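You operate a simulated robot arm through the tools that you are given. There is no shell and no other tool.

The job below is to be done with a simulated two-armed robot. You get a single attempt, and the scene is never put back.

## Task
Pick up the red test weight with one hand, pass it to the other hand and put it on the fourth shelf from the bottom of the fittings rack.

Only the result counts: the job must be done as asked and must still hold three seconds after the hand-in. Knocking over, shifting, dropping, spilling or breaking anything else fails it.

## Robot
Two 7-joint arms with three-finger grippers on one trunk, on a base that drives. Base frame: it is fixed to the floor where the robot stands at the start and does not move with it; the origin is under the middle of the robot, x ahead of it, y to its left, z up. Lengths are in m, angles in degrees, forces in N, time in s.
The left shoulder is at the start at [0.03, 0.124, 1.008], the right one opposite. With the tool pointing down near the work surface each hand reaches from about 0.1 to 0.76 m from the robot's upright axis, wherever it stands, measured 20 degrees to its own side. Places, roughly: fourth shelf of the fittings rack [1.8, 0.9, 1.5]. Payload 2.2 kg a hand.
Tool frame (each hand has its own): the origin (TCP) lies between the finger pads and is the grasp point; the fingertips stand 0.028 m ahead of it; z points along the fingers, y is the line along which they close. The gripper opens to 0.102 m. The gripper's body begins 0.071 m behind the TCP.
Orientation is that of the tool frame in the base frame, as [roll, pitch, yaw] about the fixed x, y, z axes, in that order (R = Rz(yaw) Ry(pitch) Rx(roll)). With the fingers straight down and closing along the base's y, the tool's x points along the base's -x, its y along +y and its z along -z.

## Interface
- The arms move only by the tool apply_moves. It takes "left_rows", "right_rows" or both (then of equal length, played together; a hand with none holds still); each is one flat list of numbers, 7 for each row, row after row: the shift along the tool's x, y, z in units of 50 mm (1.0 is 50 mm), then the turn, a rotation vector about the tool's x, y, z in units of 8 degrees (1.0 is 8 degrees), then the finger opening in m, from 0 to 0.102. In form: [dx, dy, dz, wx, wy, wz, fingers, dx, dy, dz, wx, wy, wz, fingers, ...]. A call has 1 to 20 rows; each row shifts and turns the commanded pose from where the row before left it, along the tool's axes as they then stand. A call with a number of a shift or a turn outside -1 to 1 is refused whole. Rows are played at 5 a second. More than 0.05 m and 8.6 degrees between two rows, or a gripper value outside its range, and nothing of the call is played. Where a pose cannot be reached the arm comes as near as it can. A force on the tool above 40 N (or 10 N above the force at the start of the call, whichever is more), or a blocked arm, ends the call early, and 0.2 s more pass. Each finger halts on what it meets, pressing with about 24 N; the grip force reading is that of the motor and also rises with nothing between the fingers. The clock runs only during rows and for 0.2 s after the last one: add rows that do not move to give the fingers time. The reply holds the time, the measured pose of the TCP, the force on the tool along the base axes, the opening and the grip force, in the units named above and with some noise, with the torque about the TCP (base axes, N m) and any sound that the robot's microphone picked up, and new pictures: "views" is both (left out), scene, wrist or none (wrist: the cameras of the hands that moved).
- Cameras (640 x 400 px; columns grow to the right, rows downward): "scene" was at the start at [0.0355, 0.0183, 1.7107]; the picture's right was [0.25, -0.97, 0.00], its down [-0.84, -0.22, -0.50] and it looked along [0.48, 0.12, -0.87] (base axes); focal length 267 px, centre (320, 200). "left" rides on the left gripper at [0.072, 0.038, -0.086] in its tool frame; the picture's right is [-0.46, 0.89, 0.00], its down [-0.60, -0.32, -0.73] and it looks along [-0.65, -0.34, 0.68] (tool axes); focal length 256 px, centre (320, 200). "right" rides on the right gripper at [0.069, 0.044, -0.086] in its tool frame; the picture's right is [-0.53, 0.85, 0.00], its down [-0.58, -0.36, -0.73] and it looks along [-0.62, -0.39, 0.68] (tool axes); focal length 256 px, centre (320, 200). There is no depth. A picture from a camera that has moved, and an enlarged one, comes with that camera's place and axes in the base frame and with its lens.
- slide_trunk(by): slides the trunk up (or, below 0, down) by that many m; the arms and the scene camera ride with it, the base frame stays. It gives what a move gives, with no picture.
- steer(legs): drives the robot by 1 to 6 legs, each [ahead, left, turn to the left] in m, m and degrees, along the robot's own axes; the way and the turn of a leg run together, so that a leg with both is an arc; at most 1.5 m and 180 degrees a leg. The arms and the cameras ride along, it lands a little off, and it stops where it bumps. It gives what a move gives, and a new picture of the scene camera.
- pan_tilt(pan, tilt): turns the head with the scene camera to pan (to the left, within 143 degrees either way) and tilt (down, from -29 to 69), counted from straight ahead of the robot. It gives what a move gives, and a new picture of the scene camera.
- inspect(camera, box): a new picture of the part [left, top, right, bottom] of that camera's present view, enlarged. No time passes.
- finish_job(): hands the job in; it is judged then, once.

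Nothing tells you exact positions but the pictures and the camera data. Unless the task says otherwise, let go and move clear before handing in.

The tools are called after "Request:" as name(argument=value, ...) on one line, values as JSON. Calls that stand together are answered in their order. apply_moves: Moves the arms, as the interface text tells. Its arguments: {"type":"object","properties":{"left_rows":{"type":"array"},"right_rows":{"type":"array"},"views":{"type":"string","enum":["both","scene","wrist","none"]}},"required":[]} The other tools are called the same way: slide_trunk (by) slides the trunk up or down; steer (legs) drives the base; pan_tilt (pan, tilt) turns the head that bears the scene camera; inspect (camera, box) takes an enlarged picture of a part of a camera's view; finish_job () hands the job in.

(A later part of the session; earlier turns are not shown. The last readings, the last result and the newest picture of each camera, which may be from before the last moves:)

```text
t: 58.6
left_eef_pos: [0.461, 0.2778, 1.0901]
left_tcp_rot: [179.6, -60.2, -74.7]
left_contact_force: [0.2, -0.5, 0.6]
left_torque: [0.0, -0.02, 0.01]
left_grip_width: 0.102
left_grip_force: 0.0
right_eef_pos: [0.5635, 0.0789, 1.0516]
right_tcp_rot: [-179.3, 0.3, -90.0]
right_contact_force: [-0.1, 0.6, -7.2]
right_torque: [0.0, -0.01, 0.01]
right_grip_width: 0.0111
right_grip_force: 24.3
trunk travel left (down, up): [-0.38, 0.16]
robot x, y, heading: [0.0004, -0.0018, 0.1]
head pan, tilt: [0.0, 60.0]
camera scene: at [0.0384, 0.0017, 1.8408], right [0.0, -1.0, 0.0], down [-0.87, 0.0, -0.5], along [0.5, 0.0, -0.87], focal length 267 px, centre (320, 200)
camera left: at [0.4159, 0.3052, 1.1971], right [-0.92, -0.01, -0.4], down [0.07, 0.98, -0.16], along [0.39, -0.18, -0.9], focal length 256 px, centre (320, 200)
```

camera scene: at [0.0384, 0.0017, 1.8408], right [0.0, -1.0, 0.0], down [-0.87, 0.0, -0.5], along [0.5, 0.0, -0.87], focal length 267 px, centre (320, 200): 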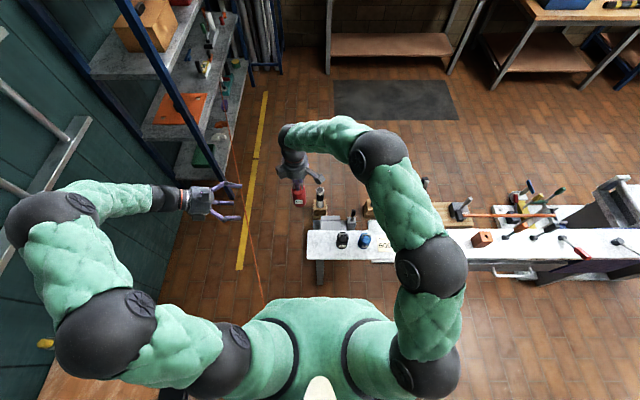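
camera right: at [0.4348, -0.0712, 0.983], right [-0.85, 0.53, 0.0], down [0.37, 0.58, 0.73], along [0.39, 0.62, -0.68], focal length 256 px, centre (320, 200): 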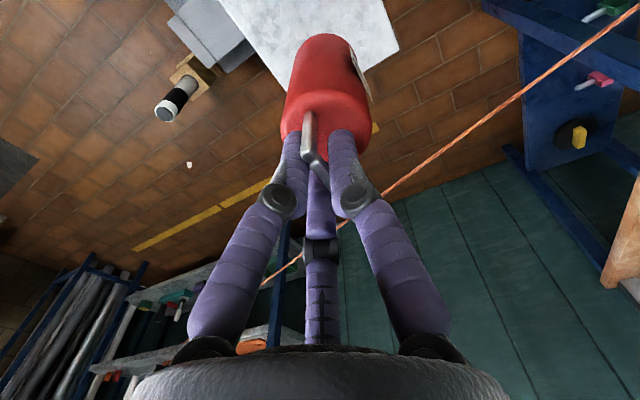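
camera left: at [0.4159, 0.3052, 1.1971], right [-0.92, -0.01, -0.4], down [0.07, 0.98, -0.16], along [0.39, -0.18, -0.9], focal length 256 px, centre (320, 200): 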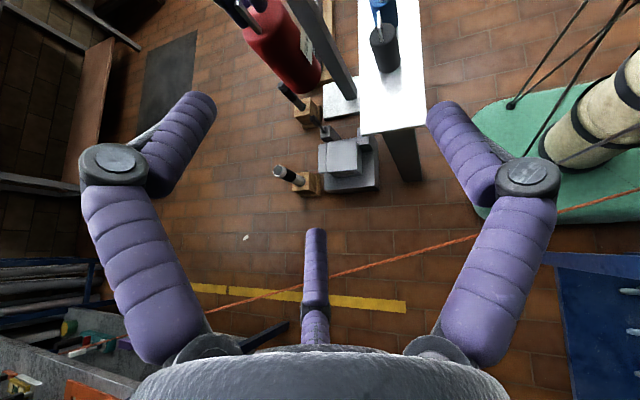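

Request:
apply_moves(left_rows=[-0.389, -0.317, 0.687, 0, 0, 0, 0.102, -0.389, -0.317, 0.687, 0, 0, 0, 0.102, -0.389, -0.317, 0.687, 0, 0, 0, 0.102, 0, 0, 0, 0, 0, 0, 0.102], views="both")

Request:
inspect(camera="left", box=[160, 0, 480, 200])

Request:
inspect(camera="scene", box=[230, 130, 330, 230])

```text
t: 59.6
left_eef_pos: [0.5224, 0.2295, 0.9896]
left_tcp_rot: [179.7, -60.3, -74.7]
left_contact_force: [-0.5, -0.3, 1.0]
left_torque: [-0.02, 0.0, 0.06]
left_grip_width: 0.102
left_grip_force: 0.2
right_eef_pos: [0.5619, 0.0789, 1.0535]
right_tcp_rot: [-179.3, 0.3, -90.0]
right_contact_force: [0.1, 0.2, -7.6]
right_torque: [-0.01, -0.04, 0.01]
right_grip_width: 0.0116
right_grip_force: 23.4
trunk travel left (down, up): [-0.38, 0.16]
robot x, y, heading: [-0.0006, -0.0019, -0.2]
head pan, tilt: [0.0, 60.0]
camera scene: at [0.0372, 0.0019, 1.8409], right [0.0, -1.0, 0.0], down [-0.87, 0.0, -0.5], along [0.5, 0.0, -0.87], focal length 267 px, centre (320, 200)
camera left: at [0.4765, 0.2588, 1.0959], right [-0.92, 0.0, -0.4], down [0.07, 0.98, -0.16], along [0.39, -0.17, -0.9], focal length 256 px, centre (320, 200)
```

scene: 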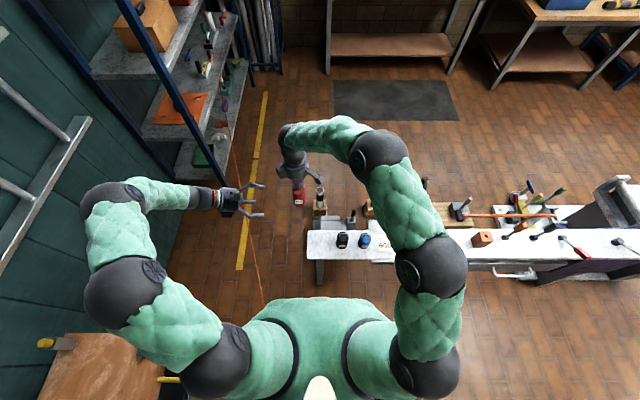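
left: 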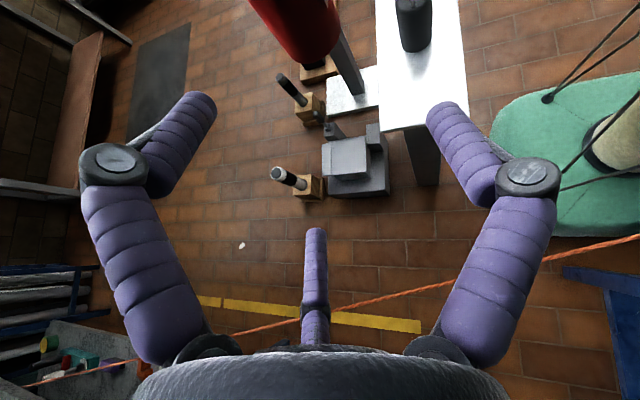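

```text
2.00 times, centred on (320, 100) of left
camera zoom: at [0.4765, 0.2588, 1.0959], right [-0.92, 0.0, -0.4], down [0.07, 0.98, -0.16], along [0.39, -0.17, -0.9], focal length 512 px, centre (320, 400)
```

zoom: 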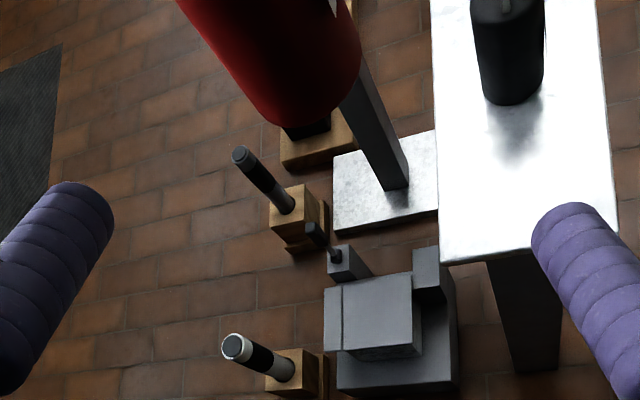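

```text
4.00 times, centred on (280, 180) of scene
camera zoom: at [0.0372, 0.0019, 1.8409], right [0.0, -1.0, 0.0], down [-0.87, 0.0, -0.5], along [0.5, 0.0, -0.87], focal length 1070 px, centre (480, 280)
```

zoom: 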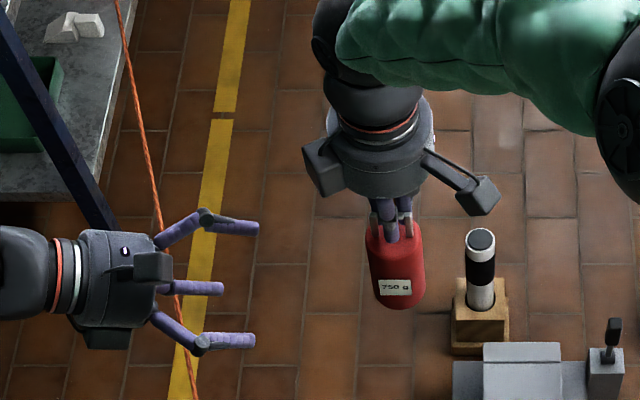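

The left hand is lined up, with the weight upright in the right hand. I'll go in 60% of the way horizontally and look again.

Request:
apply_moves(left_rows=[0.288, 0.006, 0.507, 0, 0, 0, 0.102, 0.288, 0.006, 0.507, 0, 0, 0, 0.102, 0.288, 0.006, 0.507, 0, 0, 0, 0.102, 0, 0, 0, 0, 0, 0, 0.102], views="both")

Request:
inspect(camera="scene", box=[250, 140, 330, 220])

```text
t: 60.6
left_eef_pos: [0.5436, 0.145, 0.988]
left_tcp_rot: [179.4, -60.2, -74.6]
left_contact_force: [0.3, 0.3, 0.3]
left_torque: [-0.03, -0.01, 0.03]
left_grip_width: 0.102
left_grip_force: 0.0
right_eef_pos: [0.5626, 0.0808, 1.0513]
right_tcp_rot: [-179.3, 0.1, -90.0]
right_contact_force: [0.2, 1.2, -7.3]
right_torque: [0.0, -0.02, 0.0]
right_grip_width: 0.0117
right_grip_force: 24.1
trunk travel left (down, up): [-0.38, 0.16]
robot x, y, heading: [0.0008, -0.0014, -0.2]
head pan, tilt: [0.0, 60.0]
camera scene: at [0.0381, 0.0027, 1.8408], right [0.0, -1.0, 0.0], down [-0.87, 0.0, -0.5], along [0.5, 0.0, -0.87], focal length 267 px, centre (320, 200)
camera left: at [0.4987, 0.1733, 1.0952], right [-0.92, -0.01, -0.4], down [0.06, 0.98, -0.16], along [0.39, -0.17, -0.9], focal length 256 px, centre (320, 200)
```

scene: 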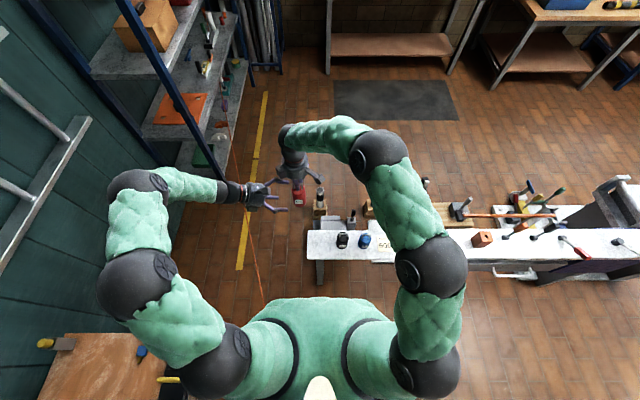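
left: 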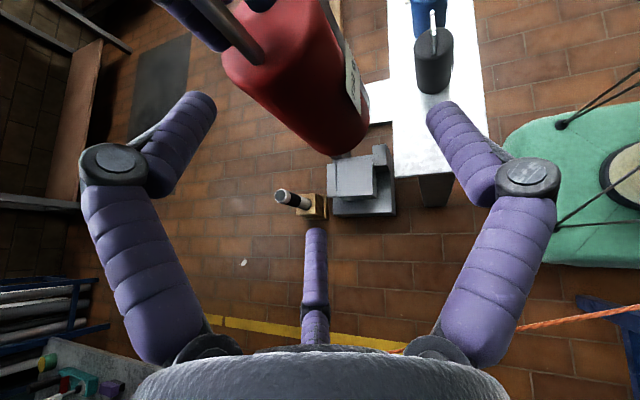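

```text
5.00 times, centred on (290, 180) of scene
camera zoom: at [0.0381, 0.0027, 1.8408], right [0.0, -1.0, 0.0], down [-0.87, 0.0, -0.5], along [0.5, 0.0, -0.87], focal length 1337 px, centre (470, 300)
```

zoom: 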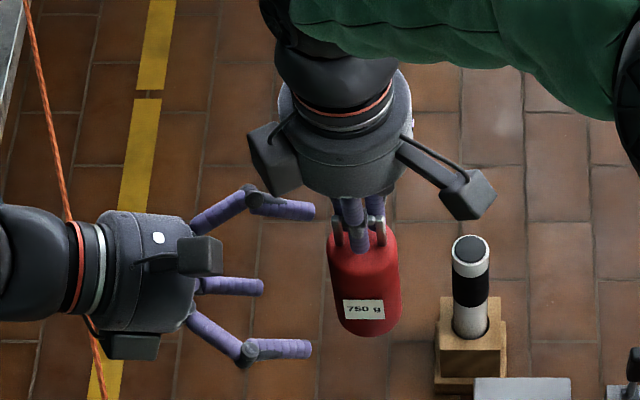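

Alignment is centred. I'll advance the remaining ~5.8 cm in small steps.

Request:
apply_moves(left_rows=[0.148, 0, 0.251, 0, 0, 0, 0.102, 0.148, 0, 0.251, 0, 0, 0, 0.102, 0.148, 0, 0.251, 0, 0, 0, 0.102, 0, 0, 0, 0, 0, 0, 0.102], views="both")

Request:
inspect(camera="scene", box=[260, 150, 330, 220])

```text
t: 61.6
left_eef_pos: [0.5562, 0.1039, 0.9892]
left_tcp_rot: [179.5, -60.1, -74.6]
left_contact_force: [0.0, -0.6, -0.5]
left_torque: [0.03, 0.01, 0.02]
left_grip_width: 0.1019
left_grip_force: 0.2
right_eef_pos: [0.5621, 0.0792, 1.0527]
right_tcp_rot: [-179.3, 0.3, -90.0]
right_contact_force: [0.2, -0.1, -7.9]
right_torque: [0.02, -0.03, -0.02]
right_grip_width: 0.0114
right_grip_force: 24.1
trunk travel left (down, up): [-0.38, 0.16]
robot x, y, heading: [0.0016, -0.001, -0.0]
head pan, tilt: [0.0, 60.0]
camera scene: at [0.0384, 0.0024, 1.8408], right [0.0, -1.0, 0.0], down [-0.87, 0.0, -0.5], along [0.5, 0.0, -0.87], focal length 267 px, centre (320, 200)
camera left: at [0.51, 0.1313, 1.0956], right [-0.92, -0.01, -0.4], down [0.06, 0.98, -0.16], along [0.39, -0.17, -0.9], focal length 256 px, centre (320, 200)
```

scene: 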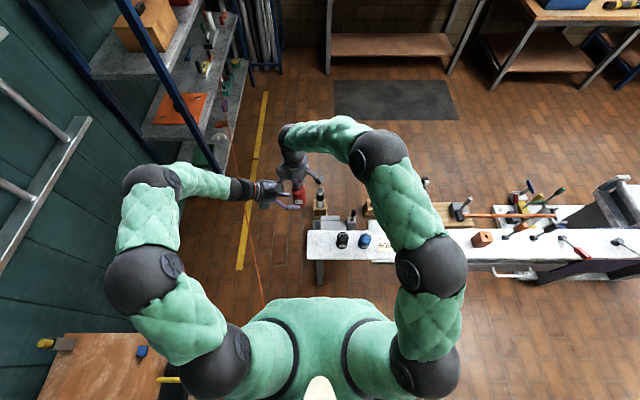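
left: 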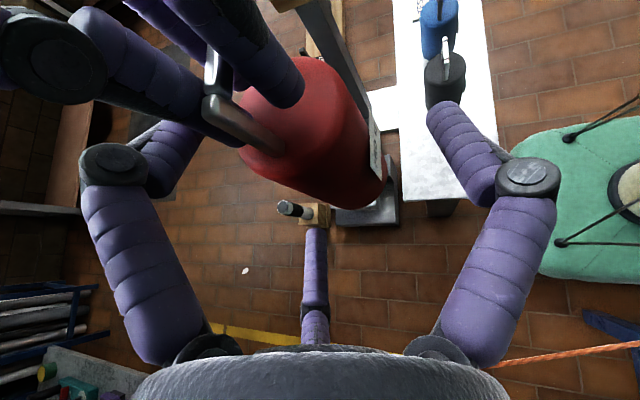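

```text
5.71 times, centred on (295, 185) of scene
camera zoom: at [0.0384, 0.0024, 1.8408], right [0.0, -1.0, 0.0], down [-0.87, 0.0, -0.5], along [0.5, 0.0, -0.87], focal length 1528 px, centre (463, 286)
```

zoom: 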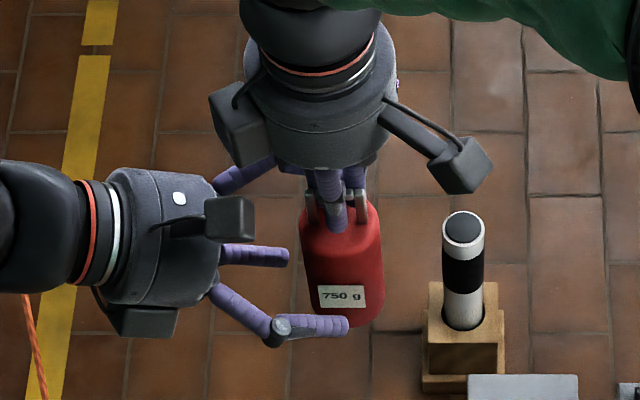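

Clear on all sides; third finger is just short of the weight's near side. I'll advance 12 mm more and close the left hand on the body.

Request:
apply_moves(left_rows=[0.06, 0, 0.104, 0, 0, 0, 0.102, 0.06, 0, 0.104, 0, 0, 0, 0.102, 0, 0, 0, 0, 0, 0, 0.07, 0, 0, 0, 0, 0, 0, 0.055], views="both")

Request:
inspect(camera="scene", box=[260, 150, 330, 220])

```text
t: 62.6
left_eef_pos: [0.5598, 0.0931, 0.9898]
left_tcp_rot: [179.9, -60.2, -74.8]
left_contact_force: [9.4, 10.5, 7.3]
left_torque: [-0.18, 0.36, 0.15]
left_grip_width: 0.0681
left_grip_force: 24.2
right_eef_pos: [0.5598, 0.0778, 1.0501]
right_tcp_rot: [-179.7, 0.0, -89.9]
right_contact_force: [-9.2, -10.6, -15.1]
right_torque: [-0.53, 0.23, -0.01]
right_grip_width: 0.0114
right_grip_force: 23.5
trunk travel left (down, up): [-0.38, 0.16]
robot x, y, heading: [-0.0023, 0.0024, 0.2]
head pan, tilt: [0.0, 60.0]
camera scene: at [0.0386, 0.0018, 1.8408], right [0.0, -1.0, 0.0], down [-0.87, 0.0, -0.5], along [0.5, 0.0, -0.87], focal length 267 px, centre (320, 200)
camera left: at [0.5148, 0.1212, 1.0967], right [-0.92, -0.01, -0.4], down [0.06, 0.99, -0.16], along [0.4, -0.17, -0.9], focal length 256 px, centre (320, 200)
```

scene: 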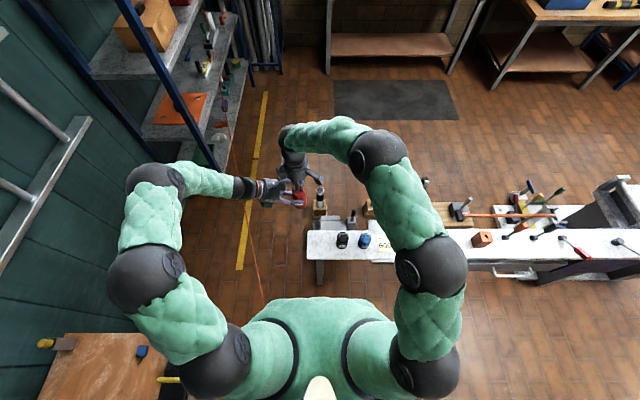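
left: 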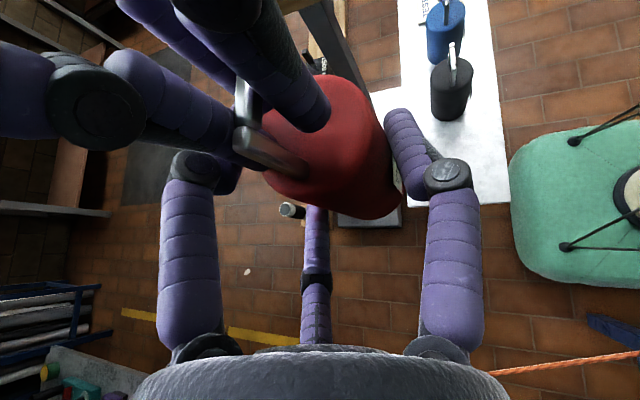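

```text
5.71 times, centred on (295, 185) of scene
camera zoom: at [0.0386, 0.0018, 1.8408], right [0.0, -1.0, 0.0], down [-0.87, 0.0, -0.5], along [0.5, 0.0, -0.87], focal length 1528 px, centre (463, 286)
```

zoom: 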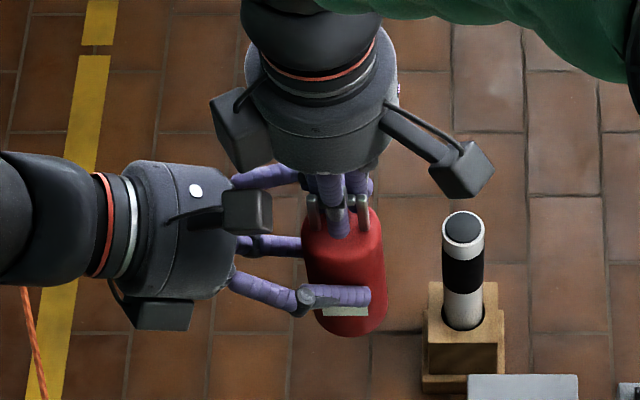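

The left hand halted at 0.068 m with 24 N – wider than the 0.051 m body – so I need to see what it's touching.

Request:
inspect(camera="left", box=[160, 60, 480, 300])

Request:
inspect(camera="right", box=[160, 0, 480, 240])

```text
1.67 times, centred on (320, 180) of left
camera zoom: at [0.5148, 0.1212, 1.0967], right [-0.92, -0.01, -0.4], down [0.06, 0.99, -0.16], along [0.4, -0.17, -0.9], focal length 427 px, centre (320, 233)
```

zoom: 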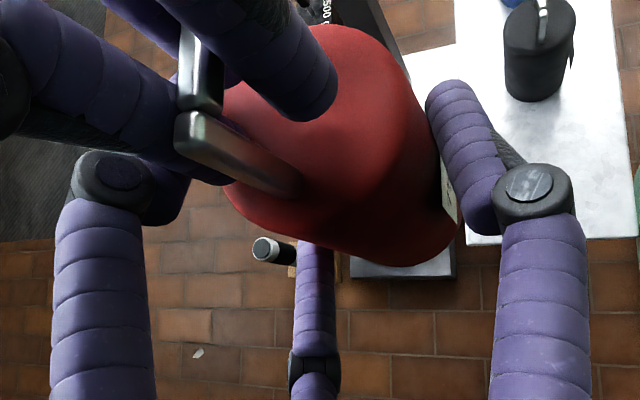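

```text
1.67 times, centred on (320, 120) of right
camera zoom: at [0.5153, 0.0088, 1.1348], right [-0.85, 0.53, 0.0], down [0.36, 0.58, 0.73], along [0.39, 0.62, -0.68], focal length 427 px, centre (320, 333)
```

zoom: 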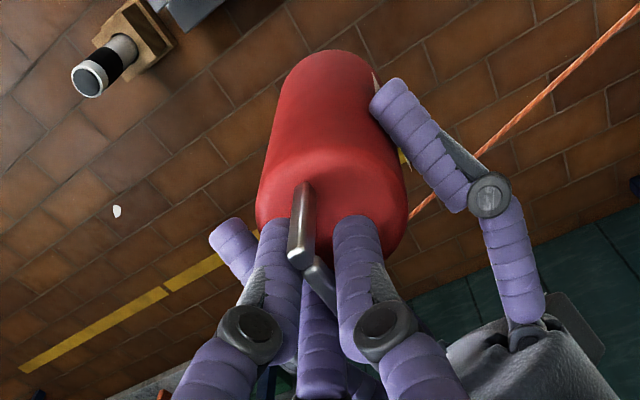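

The picture now makes sense: this is a three-finger hand (fingers 120° apart around the axis), so a centred side grasp can't work; the weight must sit slightly toward the single finger, with the other two on the opposite side, higher and lower. I'll open, back the left hand out, and move the weight to just above the bench so the transfer happens with no drop height.

Request:
apply_moves(left_rows=[0, 0, 0, 0, 0, 0, 0.102, 0, 0, 0, 0, 0, 0, 0.102, -0.35, 0, -0.606, 0, 0, 0, 0.102, -0.35, 0, -0.606, 0, 0, 0, 0.102, -0.35, 0, -0.606, 0, 0, 0, 0.102, -0.35, 0, -0.606, 0, 0, 0, 0.102, 0, 0, 0, 0, 0, 0, 0.102], views="none")

Request:
apply_moves(right_rows=[0.389, 0.404, 0, 0, 0, 0, 0, 0.389, 0.404, 0, 0, 0, 0, 0, 0.389, 0.404, 0, 0, 0, 0, 0, 0.389, 0.404, 0, 0, 0, 0, 0, 0, 0, 0.75, 0, 0, 0, 0, 0, 0, 0.75, 0, 0, 0, 0, 0, 0, 0.75, 0, 0, 0, 0, 0, 0, 0.75, 0, 0, 0, 0, 0, 0, 0, 0, 0, 0, 0], views="both")

```text
t: 64.2
left_eef_pos: [0.5213, 0.2258, 0.9886]
left_tcp_rot: [179.4, -60.0, -74.6]
left_contact_force: [0.1, -0.3, -0.3]
left_torque: [-0.01, 0.01, 0.02]
left_grip_width: 0.1022
left_grip_force: 0.1
right_eef_pos: [0.5631, 0.0791, 1.0524]
right_tcp_rot: [-179.2, 0.2, -90.0]
right_contact_force: [0.7, -0.2, -7.7]
right_torque: [-0.01, -0.01, 0.0]
right_grip_width: 0.0114
right_grip_force: 24.1
trunk travel left (down, up): [-0.38, 0.16]
robot x, y, heading: [0.0013, -0.0013, 0.0]
head pan, tilt: [0.0, 60.0]
```

```text
t: 66.2
left_eef_pos: [0.5224, 0.2266, 0.9897]
left_tcp_rot: [179.4, -60.2, -74.6]
left_contact_force: [-1.5, 0.4, -0.2]
left_torque: [0.01, 0.0, 0.01]
left_grip_width: 0.102
left_grip_force: 0.1
right_eef_pos: [0.484, 0.0011, 0.9025]
right_tcp_rot: [-179.3, 0.2, -90.0]
right_contact_force: [-0.5, -0.8, -7.2]
right_torque: [0.0, -0.01, 0.0]
right_grip_width: 0.0113
right_grip_force: 23.9
trunk travel left (down, up): [-0.38, 0.16]
robot x, y, heading: [-0.0006, 0.0016, -0.1]
head pan, tilt: [0.0, 60.0]
camera scene: at [0.0377, 0.0018, 1.8409], right [0.0, -1.0, 0.0], down [-0.87, 0.0, -0.5], along [0.5, 0.0, -0.87], focal length 267 px, centre (320, 200)
camera right: at [0.4383, -0.0682, 0.9857], right [-0.84, 0.53, -0.01], down [0.36, 0.57, 0.74], along [0.4, 0.62, -0.67], focal length 256 px, centre (320, 200)
```

scene: 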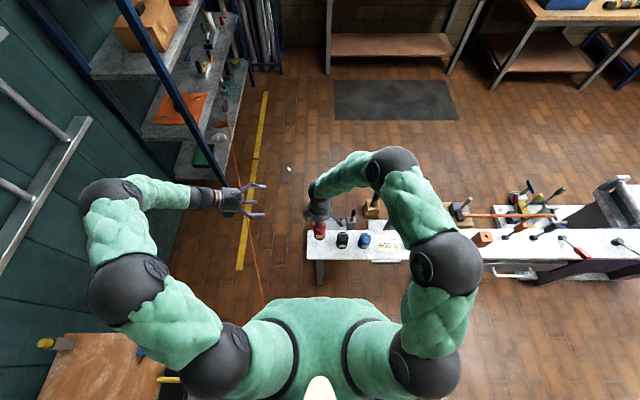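
right: 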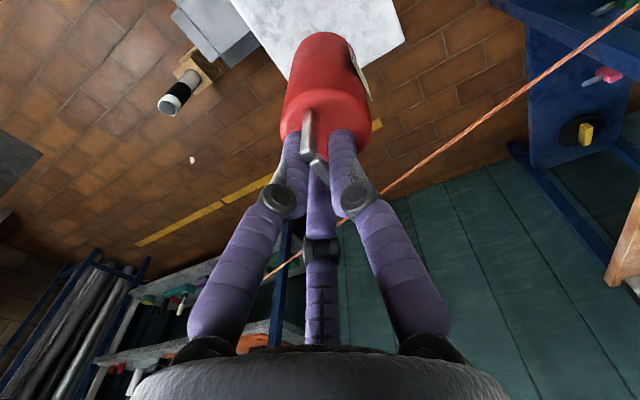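

Weight hangs over its old bench spot. I'll lower it to about 15 mm above the bench, tilt the left hand flatter (10° down) and bring it to a pre-approach point at the bench's left end.

Request:
apply_moves(right_rows=[0, 0.05, 0.8, 0, 0, 0, 0, 0.02, 0.05, 0.7, 0, 0, 0, 0, 0, 0, 0.28, 0, 0, 0, 0, 0, 0, 0, 0, 0, 0, 0], views="none")

Request:
apply_moves(left_rows=[0, 0, 0, 0, 1, 0, 0.102, 0, 0, 0, 0, 1, 0, 0.102, 0, 0, 0, 0, 0.5, 0, 0.102, -0.6815, 0.3685, 0.158, 0, 0, 0, 0.102, -0.6815, 0.3685, 0.158, 0, 0, 0, 0.102, -0.6815, 0.3685, 0.158, 0, 0, 0, 0.102, -0.6815, 0.3685, 0.158, 0, 0, 0, 0.102, 0, 0, 0, 0, 0, 0, 0.102], views="both")

```text
t: 67.2
left_eef_pos: [0.5217, 0.2276, 0.989]
left_tcp_rot: [179.5, -60.3, -74.5]
left_contact_force: [0.3, 0.3, 0.2]
left_torque: [0.03, 0.0, 0.02]
left_grip_width: 0.102
left_grip_force: 0.1
right_eef_pos: [0.4806, 0.0015, 0.8123]
right_tcp_rot: [-179.3, 0.2, -89.9]
right_contact_force: [0.8, -0.2, -7.0]
right_torque: [-0.03, -0.01, -0.05]
right_grip_width: 0.0114
right_grip_force: 24.0
trunk travel left (down, up): [-0.38, 0.16]
robot x, y, heading: [0.0008, -0.0014, -0.0]
head pan, tilt: [0.0, 60.0]
```

```text
t: 69.0
left_eef_pos: [0.4521, 0.1996, 0.8485]
left_tcp_rot: [178.5, -80.2, -73.8]
left_contact_force: [0.0, -0.6, -0.2]
left_torque: [-0.01, 0.0, 0.0]
left_grip_width: 0.1022
left_grip_force: 0.0
right_eef_pos: [0.4806, 0.001, 0.8116]
right_tcp_rot: [-179.3, 0.2, -90.0]
right_contact_force: [1.0, -0.4, -7.8]
right_torque: [0.0, -0.01, 0.05]
right_grip_width: 0.0116
right_grip_force: 23.7
trunk travel left (down, up): [-0.38, 0.16]
robot x, y, heading: [-0.0001, -0.0018, -0.1]
head pan, tilt: [0.0, 60.0]
camera scene: at [0.0383, 0.0015, 1.8409], right [0.0, -1.0, 0.0], down [-0.87, 0.0, -0.5], along [0.5, 0.0, -0.87], focal length 267 px, centre (320, 200)
camera left: at [0.3979, 0.2603, 0.9356], right [-0.88, -0.15, -0.45], down [0.09, 0.88, -0.47], along [0.47, -0.46, -0.76], focal length 256 px, centre (320, 200)
```

scene: 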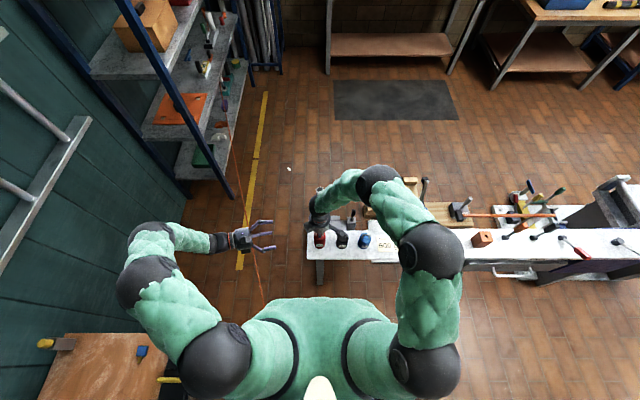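
left: 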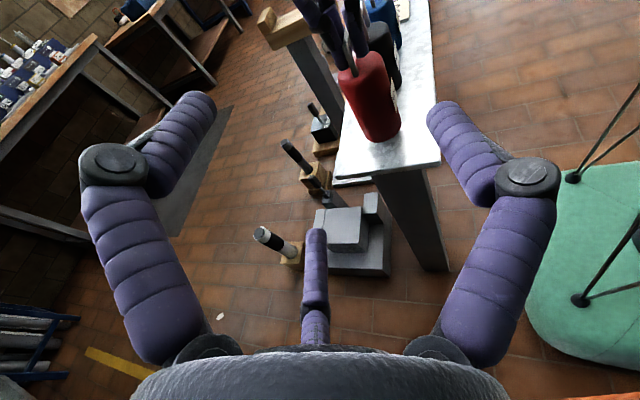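

Request:
apply_moves(left_rows=[-0.673, 0.071, 0.515, 0, 0, 0, 0.102, -0.673, 0.071, 0.515, 0, 0, 0, 0.102, -0.673, 0.071, 0.515, 0, 0, 0, 0.102, 0, 0, 0, 0, 0, 0, 0.102], views="both")

Request:
inspect(camera="left", box=[200, 0, 480, 175])

Request:
inspect(camera="scene", box=[230, 190, 350, 280])

```text
t: 70.0
left_eef_pos: [0.4581, 0.14, 0.7366]
left_tcp_rot: [178.6, -80.2, -73.7]
left_contact_force: [-1.1, 0.3, -0.6]
left_torque: [0.03, -0.03, 0.0]
left_grip_width: 0.1019
left_grip_force: 0.1
right_eef_pos: [0.4808, 0.0015, 0.812]
right_tcp_rot: [-179.3, 0.1, -90.0]
right_contact_force: [-0.4, -0.8, -6.7]
right_torque: [-0.01, -0.02, 0.0]
right_grip_width: 0.0113
right_grip_force: 23.8
trunk travel left (down, up): [-0.38, 0.16]
robot x, y, heading: [-0.0018, 0.0032, -0.1]
head pan, tilt: [0.0, 60.0]
camera scene: at [0.038, 0.0021, 1.8409], right [0.0, -1.0, 0.0], down [-0.87, 0.0, -0.5], along [0.5, 0.0, -0.87], focal length 267 px, centre (320, 200)
camera left: at [0.4033, 0.2008, 0.8235], right [-0.88, -0.15, -0.45], down [0.09, 0.88, -0.47], along [0.47, -0.46, -0.76], focal length 256 px, centre (320, 200)
```

scene: 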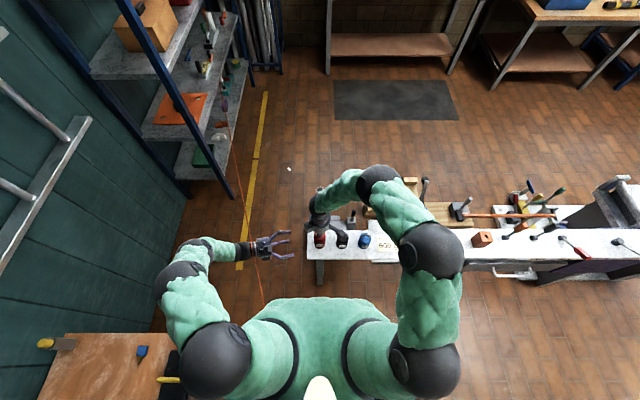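
left: 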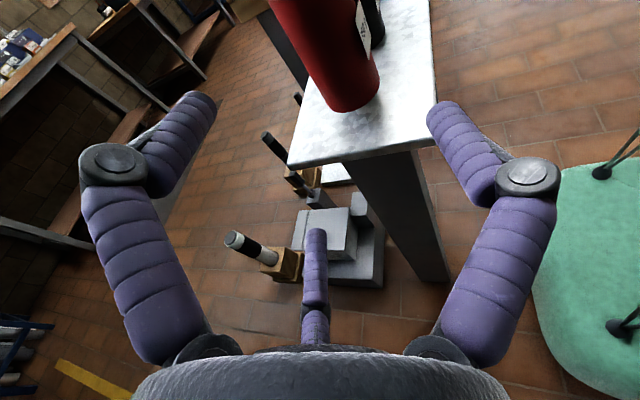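

```text
2.29 times, centred on (340, 88) of left
camera zoom: at [0.4033, 0.2008, 0.8235], right [-0.88, -0.15, -0.45], down [0.09, 0.88, -0.47], along [0.47, -0.46, -0.76], focal length 585 px, centre (274, 457)
```

zoom: 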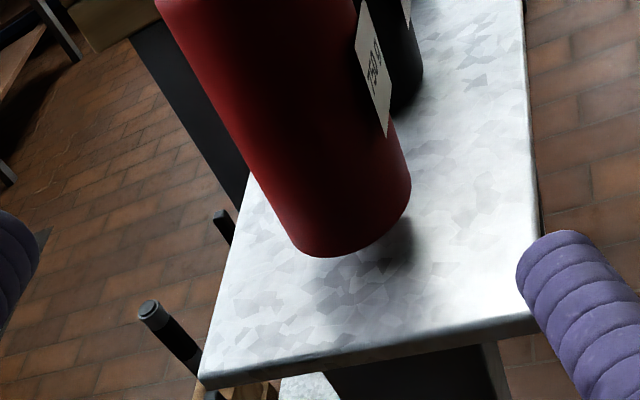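

```text
4.44 times, centred on (290, 235) of scene
camera zoom: at [0.038, 0.0021, 1.8409], right [0.0, -1.0, 0.0], down [-0.87, 0.0, -0.5], along [0.5, 0.0, -0.87], focal length 1188 px, centre (453, 44)
```

zoom: 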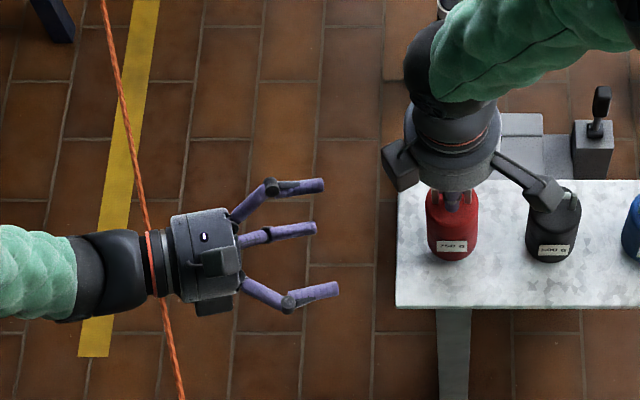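

The pair of fingers and the single finger bracket the weight's path as planned. I'll move in 70% and check again.

Request:
apply_moves(left_rows=[0.1, 0.01, 0.6, 0, 0, 0, 0.102, 0.1, 0.01, 0.6, 0, 0, 0, 0.102, 0.1, 0.02, 0.55, 0, 0, 0, 0.102, 0, 0, 0, 0, 0, 0, 0.102], views="both")

Request:
inspect(camera="left", box=[160, 0, 480, 200])

Request:
inspect(camera="scene", box=[270, 200, 350, 260])

```text
t: 71.0
left_eef_pos: [0.4766, 0.0536, 0.7366]
left_tcp_rot: [178.5, -80.2, -73.5]
left_contact_force: [1.0, 0.4, 0.1]
left_torque: [0.04, -0.01, -0.01]
left_grip_width: 0.1022
left_grip_force: 0.1
right_eef_pos: [0.4809, 0.0007, 0.8119]
right_tcp_rot: [-179.3, 0.2, -90.0]
right_contact_force: [0.1, 0.4, -7.3]
right_torque: [-0.03, -0.01, -0.01]
right_grip_width: 0.0115
right_grip_force: 24.0
trunk travel left (down, up): [-0.38, 0.16]
robot x, y, heading: [-0.0027, 0.0016, 0.1]
head pan, tilt: [0.0, 60.0]
camera scene: at [0.0382, 0.0024, 1.8408], right [0.0, -1.0, 0.0], down [-0.87, 0.0, -0.5], along [0.5, 0.0, -0.87], focal length 267 px, centre (320, 200)
camera left: at [0.4235, 0.1155, 0.8239], right [-0.88, -0.15, -0.45], down [0.09, 0.88, -0.47], along [0.47, -0.46, -0.76], focal length 256 px, centre (320, 200)
```

scene: 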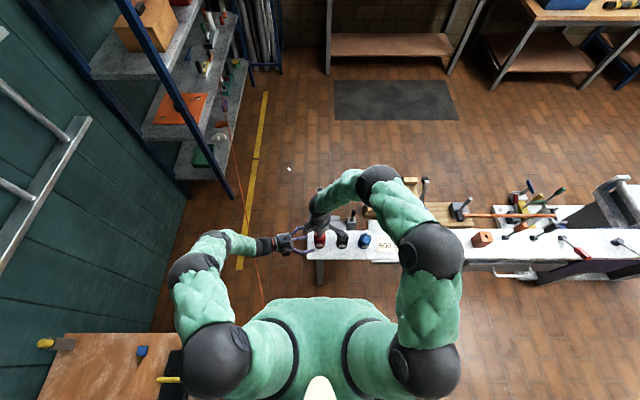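
left: 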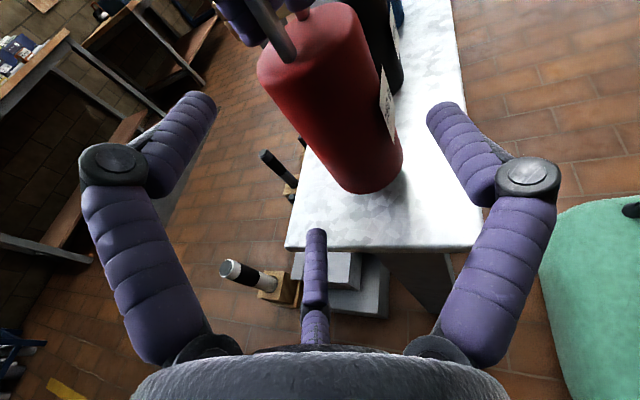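

```text
2.00 times, centred on (320, 100) of left
camera zoom: at [0.4235, 0.1155, 0.8239], right [-0.88, -0.15, -0.45], down [0.09, 0.88, -0.47], along [0.47, -0.46, -0.76], focal length 512 px, centre (320, 400)
```

zoom: 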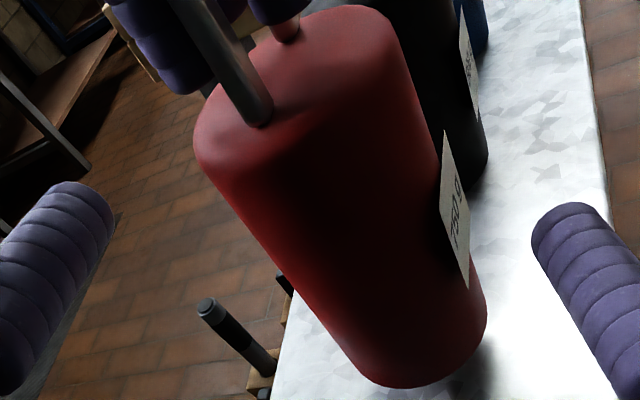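

```text
6.67 times, centred on (310, 230) of scene
camera zoom: at [0.0382, 0.0024, 1.8408], right [0.0, -1.0, 0.0], down [-0.87, 0.0, -0.5], along [0.5, 0.0, -0.87], focal length 1783 px, centre (387, 0)
```

zoom: 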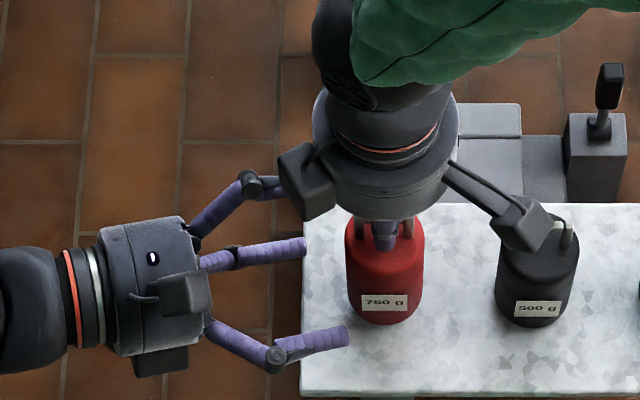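

Model matches the pictures to a few mm: the weight will sit correctly between the single finger and the pair. Advancing the last 39 mm.

Request:
apply_moves(left_rows=[0.044, 0.007, 0.256, 0, 0, 0, 0.102, 0.044, 0.007, 0.256, 0, 0, 0, 0.102, 0.044, 0.007, 0.256, 0, 0, 0, 0.102, 0, 0, 0, 0, 0, 0, 0.102], views="both")

Request:
inspect(camera="scene", box=[270, 200, 350, 260])

```text
t: 72.0
left_eef_pos: [0.4862, 0.0171, 0.7362]
left_tcp_rot: [178.5, -80.3, -73.5]
left_contact_force: [-0.1, 0.4, -0.4]
left_torque: [0.0, 0.0, 0.0]
left_grip_width: 0.1021
left_grip_force: 0.1
right_eef_pos: [0.4802, 0.0019, 0.8126]
right_tcp_rot: [-179.2, 0.2, -90.0]
right_contact_force: [0.1, 0.9, -7.3]
right_torque: [-0.01, -0.01, 0.0]
right_grip_width: 0.0115
right_grip_force: 24.0
trunk travel left (down, up): [-0.38, 0.16]
robot x, y, heading: [0.0032, -0.0012, 0.2]
head pan, tilt: [0.0, 60.0]
camera scene: at [0.0384, 0.002, 1.8408], right [0.0, -1.0, 0.0], down [-0.87, 0.0, -0.5], along [0.5, 0.0, -0.87], focal length 267 px, centre (320, 200)
camera left: at [0.4324, 0.0775, 0.8232], right [-0.88, -0.15, -0.45], down [0.09, 0.88, -0.47], along [0.47, -0.46, -0.76], focal length 256 px, centre (320, 200)
```

scene: 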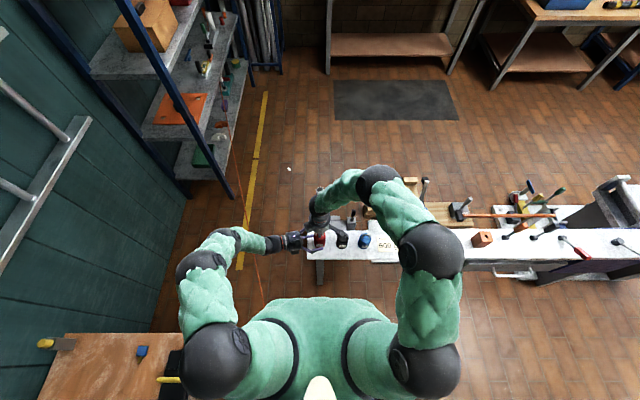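
left: 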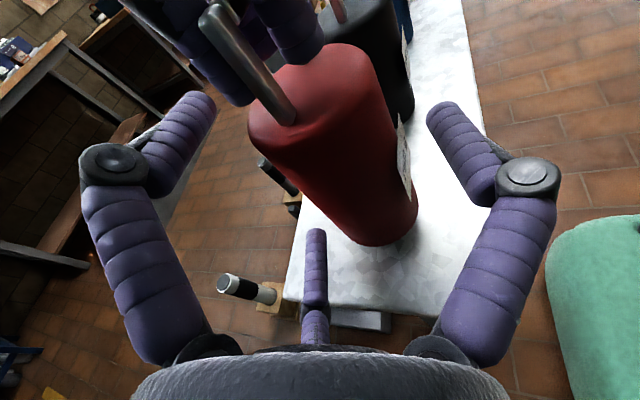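

```text
6.67 times, centred on (310, 230) of scene
camera zoom: at [0.0384, 0.002, 1.8408], right [0.0, -1.0, 0.0], down [-0.87, 0.0, -0.5], along [0.5, 0.0, -0.87], focal length 1783 px, centre (387, 0)
```

zoom: 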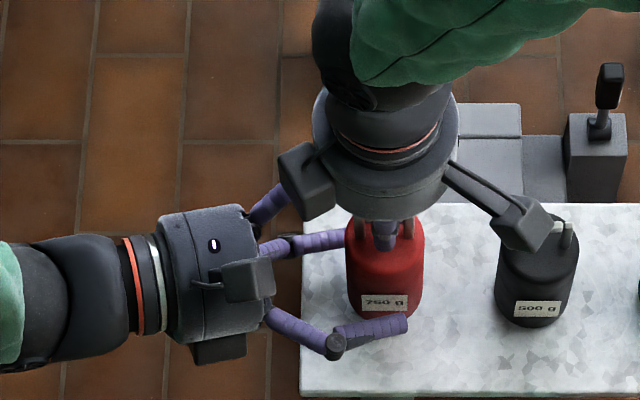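

No contact yet and everything is bracketed as intended. Now I close the left hand gradually.

Request:
apply_moves(left_rows=[0, 0, 0, 0, 0, 0, 0.09, 0, 0, 0, 0, 0, 0, 0.08, 0, 0, 0, 0, 0, 0, 0.075, 0, 0, 0, 0, 0, 0, 0.07, 0, 0, 0, 0, 0, 0, 0.065, 0, 0, 0, 0, 0, 0, 0.06], views="both")

Request:
inspect(camera="scene", box=[270, 200, 350, 260])

Request:
inspect(camera="left", box=[140, 0, 540, 300])

```text
t: 73.4
left_eef_pos: [0.4856, 0.0154, 0.7354]
left_tcp_rot: [178.4, -80.1, -73.4]
left_contact_force: [-4.8, 3.0, 0.5]
left_torque: [0.09, -0.16, -0.07]
left_grip_width: 0.0732
left_grip_force: 23.6
right_eef_pos: [0.4814, 0.0014, 0.811]
right_tcp_rot: [-179.1, 0.3, -90.1]
right_contact_force: [6.5, -2.2, -8.8]
right_torque: [-0.31, -0.27, 0.0]
right_grip_width: 0.0114
right_grip_force: 24.2
trunk travel left (down, up): [-0.38, 0.16]
robot x, y, heading: [-0.0009, 0.0009, -0.0]
head pan, tilt: [0.0, 60.0]
camera scene: at [0.0385, 0.0017, 1.8408], right [0.0, -1.0, 0.0], down [-0.87, 0.0, -0.5], along [0.5, 0.0, -0.87], focal length 267 px, centre (320, 200)
camera left: at [0.432, 0.0773, 0.8231], right [-0.88, -0.15, -0.45], down [0.09, 0.88, -0.47], along [0.47, -0.46, -0.76], focal length 256 px, centre (320, 200)
```

scene: 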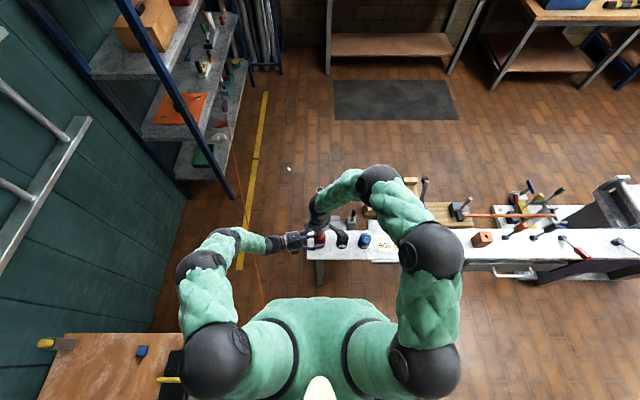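
left: 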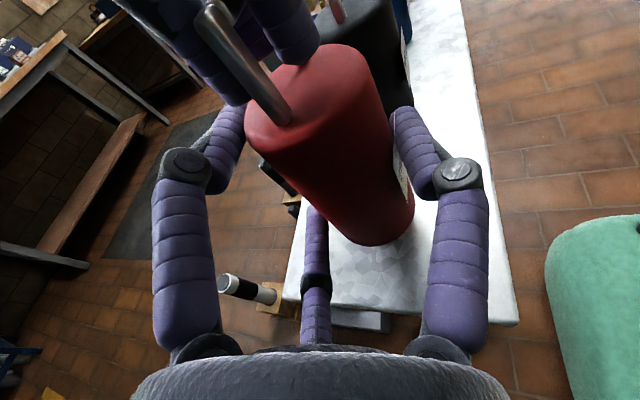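

```text
6.67 times, centred on (310, 230) of scene
camera zoom: at [0.0385, 0.0017, 1.8408], right [0.0, -1.0, 0.0], down [-0.87, 0.0, -0.5], along [0.5, 0.0, -0.87], focal length 1783 px, centre (387, 0)
```

zoom: 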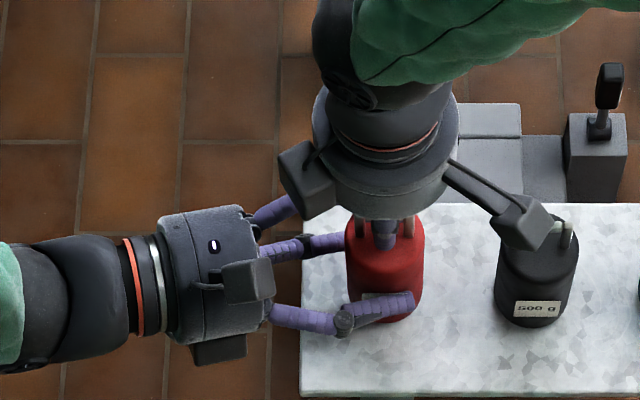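

```text
1.33 times, centred on (340, 150) of left
camera zoom: at [0.432, 0.0773, 0.8231], right [-0.88, -0.15, -0.45], down [0.09, 0.88, -0.47], along [0.47, -0.46, -0.76], focal length 341 px, centre (293, 267)
```

zoom: 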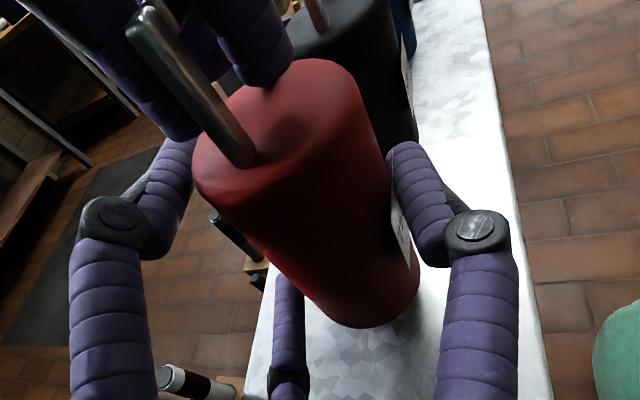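

Three-point contact achieved (24 N, low net force). Now I open the right hand slightly while the left holds at full squeeze, with the weight only ~15 mm above the bench.

Request:
apply_moves(left_rows=[0, 0, 0, 0, 0, 0, 0.03, 0, 0, 0, 0, 0, 0, 0, 0, 0, 0, 0, 0, 0, 0, 0, 0, 0, 0, 0, 0, 0, 0, 0, 0, 0, 0, 0, 0], right_rows=[0, 0, 0, 0, 0, 0, 0, 0, 0, 0, 0, 0, 0, 0, 0, 0, 0, 0, 0, 0, 0.02, 0, 0, 0, 0, 0, 0, 0.03, 0, 0, 0, 0, 0, 0, 0.03], views="both")

Request:
inspect(camera="scene", box=[270, 200, 350, 260])

```text
t: 74.6
left_eef_pos: [0.4868, 0.0171, 0.7363]
left_tcp_rot: [178.4, -80.0, -73.6]
left_contact_force: [0.0, 0.3, 0.5]
left_torque: [0.1, -0.07, -0.05]
left_grip_width: 0.0729
left_grip_force: 23.9
right_eef_pos: [0.4798, 0.0013, 0.8134]
right_tcp_rot: [-179.2, 0.1, -90.0]
right_contact_force: [-0.6, 0.7, 0.3]
right_torque: [-0.03, -0.01, 0.0]
right_grip_width: 0.03
right_grip_force: 0.1
trunk travel left (down, up): [-0.38, 0.16]
robot x, y, heading: [0.0002, -0.0019, -0.0]
head pan, tilt: [0.0, 60.0]
camera scene: at [0.0385, 0.0017, 1.8408], right [0.0, -1.0, 0.0], down [-0.87, 0.0, -0.5], along [0.5, 0.0, -0.87], focal length 267 px, centre (320, 200)
camera right: at [0.4341, -0.0683, 0.8963], right [-0.85, 0.53, -0.01], down [0.36, 0.57, 0.74], along [0.4, 0.62, -0.68], focal length 256 px, centre (320, 200)
camera left: at [0.4324, 0.0775, 0.8232], right [-0.88, -0.15, -0.45], down [0.09, 0.88, -0.47], along [0.47, -0.46, -0.76], focal length 256 px, centre (320, 200)
```

scene: 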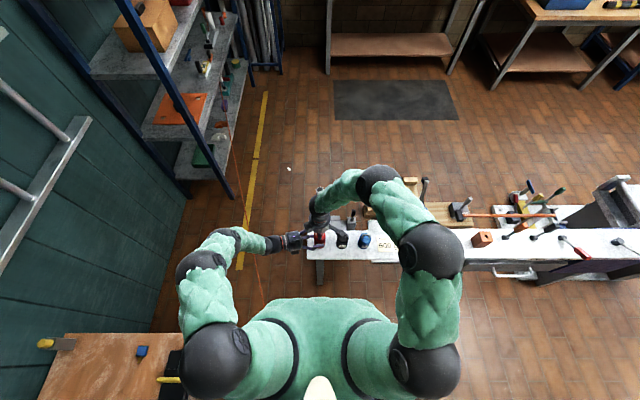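
right: 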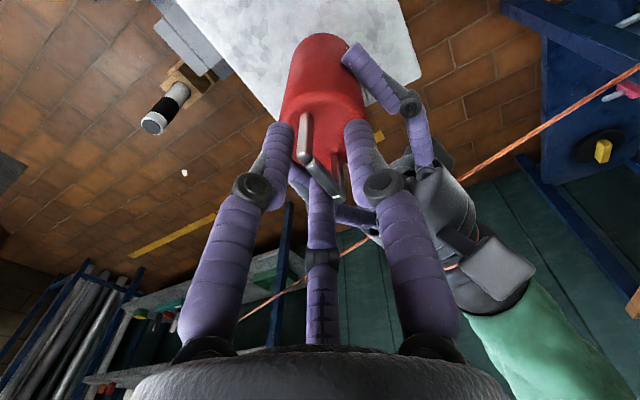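
left: 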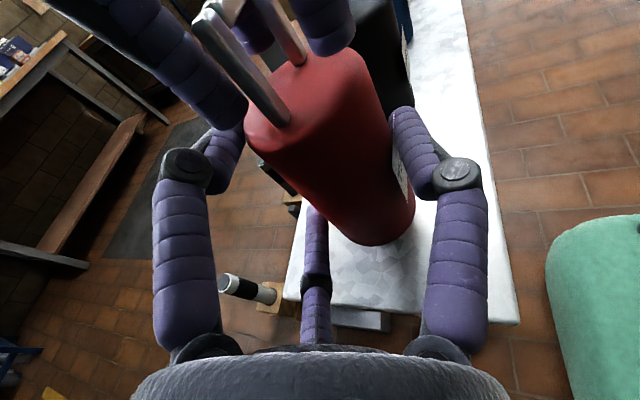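

```text
6.67 times, centred on (310, 230) of scene
camera zoom: at [0.0385, 0.0017, 1.8408], right [0.0, -1.0, 0.0], down [-0.87, 0.0, -0.5], along [0.5, 0.0, -0.87], focal length 1783 px, centre (387, 0)
```

zoom: 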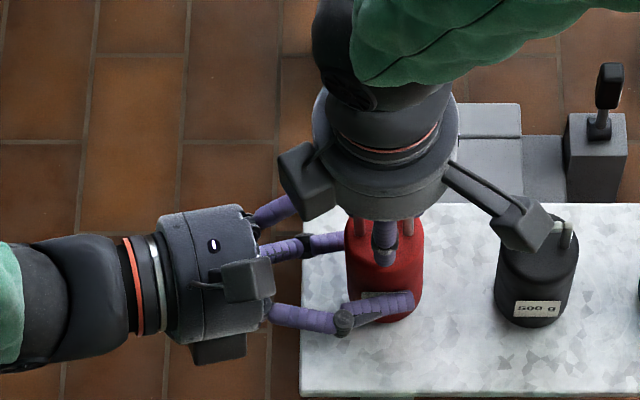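

The left reading shows no load yet although the right hand has let go, so I'll re-read forces and look closely at the weight's bottom.

Request:
apply_moves(left_rows=[0, 0, 0, 0, 0, 0, 0, 0, 0, 0, 0, 0, 0, 0], views="none")

Request:
inspect(camera="left", box=[220, 100, 460, 260])

Request:
inspect(camera="right", box=[240, 0, 480, 150])

```text
t: 75.2
left_eef_pos: [0.4863, 0.0178, 0.7361]
left_tcp_rot: [178.5, -80.1, -73.5]
left_contact_force: [0.2, -0.2, 0.2]
left_torque: [0.1, -0.05, 0.02]
left_grip_width: 0.0729
left_grip_force: 24.3
right_eef_pos: [0.4818, 0.0012, 0.8122]
right_tcp_rot: [-179.3, 0.3, -90.0]
right_contact_force: [-0.1, 0.5, -0.5]
right_torque: [0.01, 0.03, 0.0]
right_grip_width: 0.0299
right_grip_force: 0.1
trunk travel left (down, up): [-0.38, 0.16]
robot x, y, heading: [-0.0016, -0.0009, -0.1]
head pan, tilt: [0.0, 60.0]
```

```text
2.50 times, centred on (340, 180) of left
camera zoom: at [0.4323, 0.0775, 0.8232], right [-0.88, -0.15, -0.45], down [0.09, 0.88, -0.47], along [0.47, -0.46, -0.76], focal length 640 px, centre (270, 250)
```

zoom: 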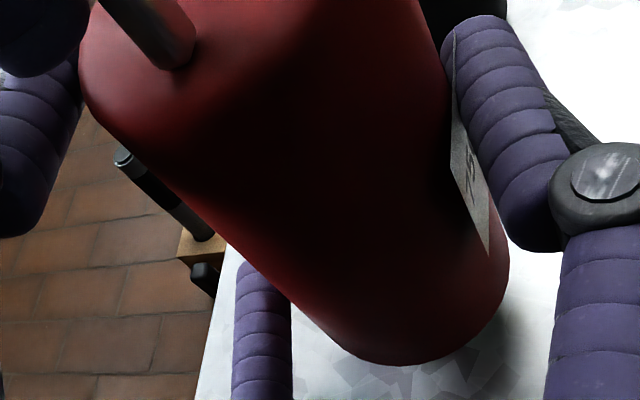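

```text
2.67 times, centred on (360, 75) of right
camera zoom: at [0.4343, -0.0683, 0.8964], right [-0.85, 0.53, -0.01], down [0.36, 0.57, 0.74], along [0.4, 0.62, -0.67], focal length 683 px, centre (213, 533)
```

zoom: 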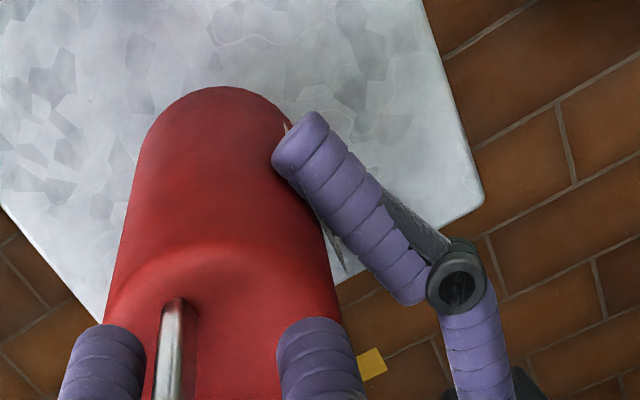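

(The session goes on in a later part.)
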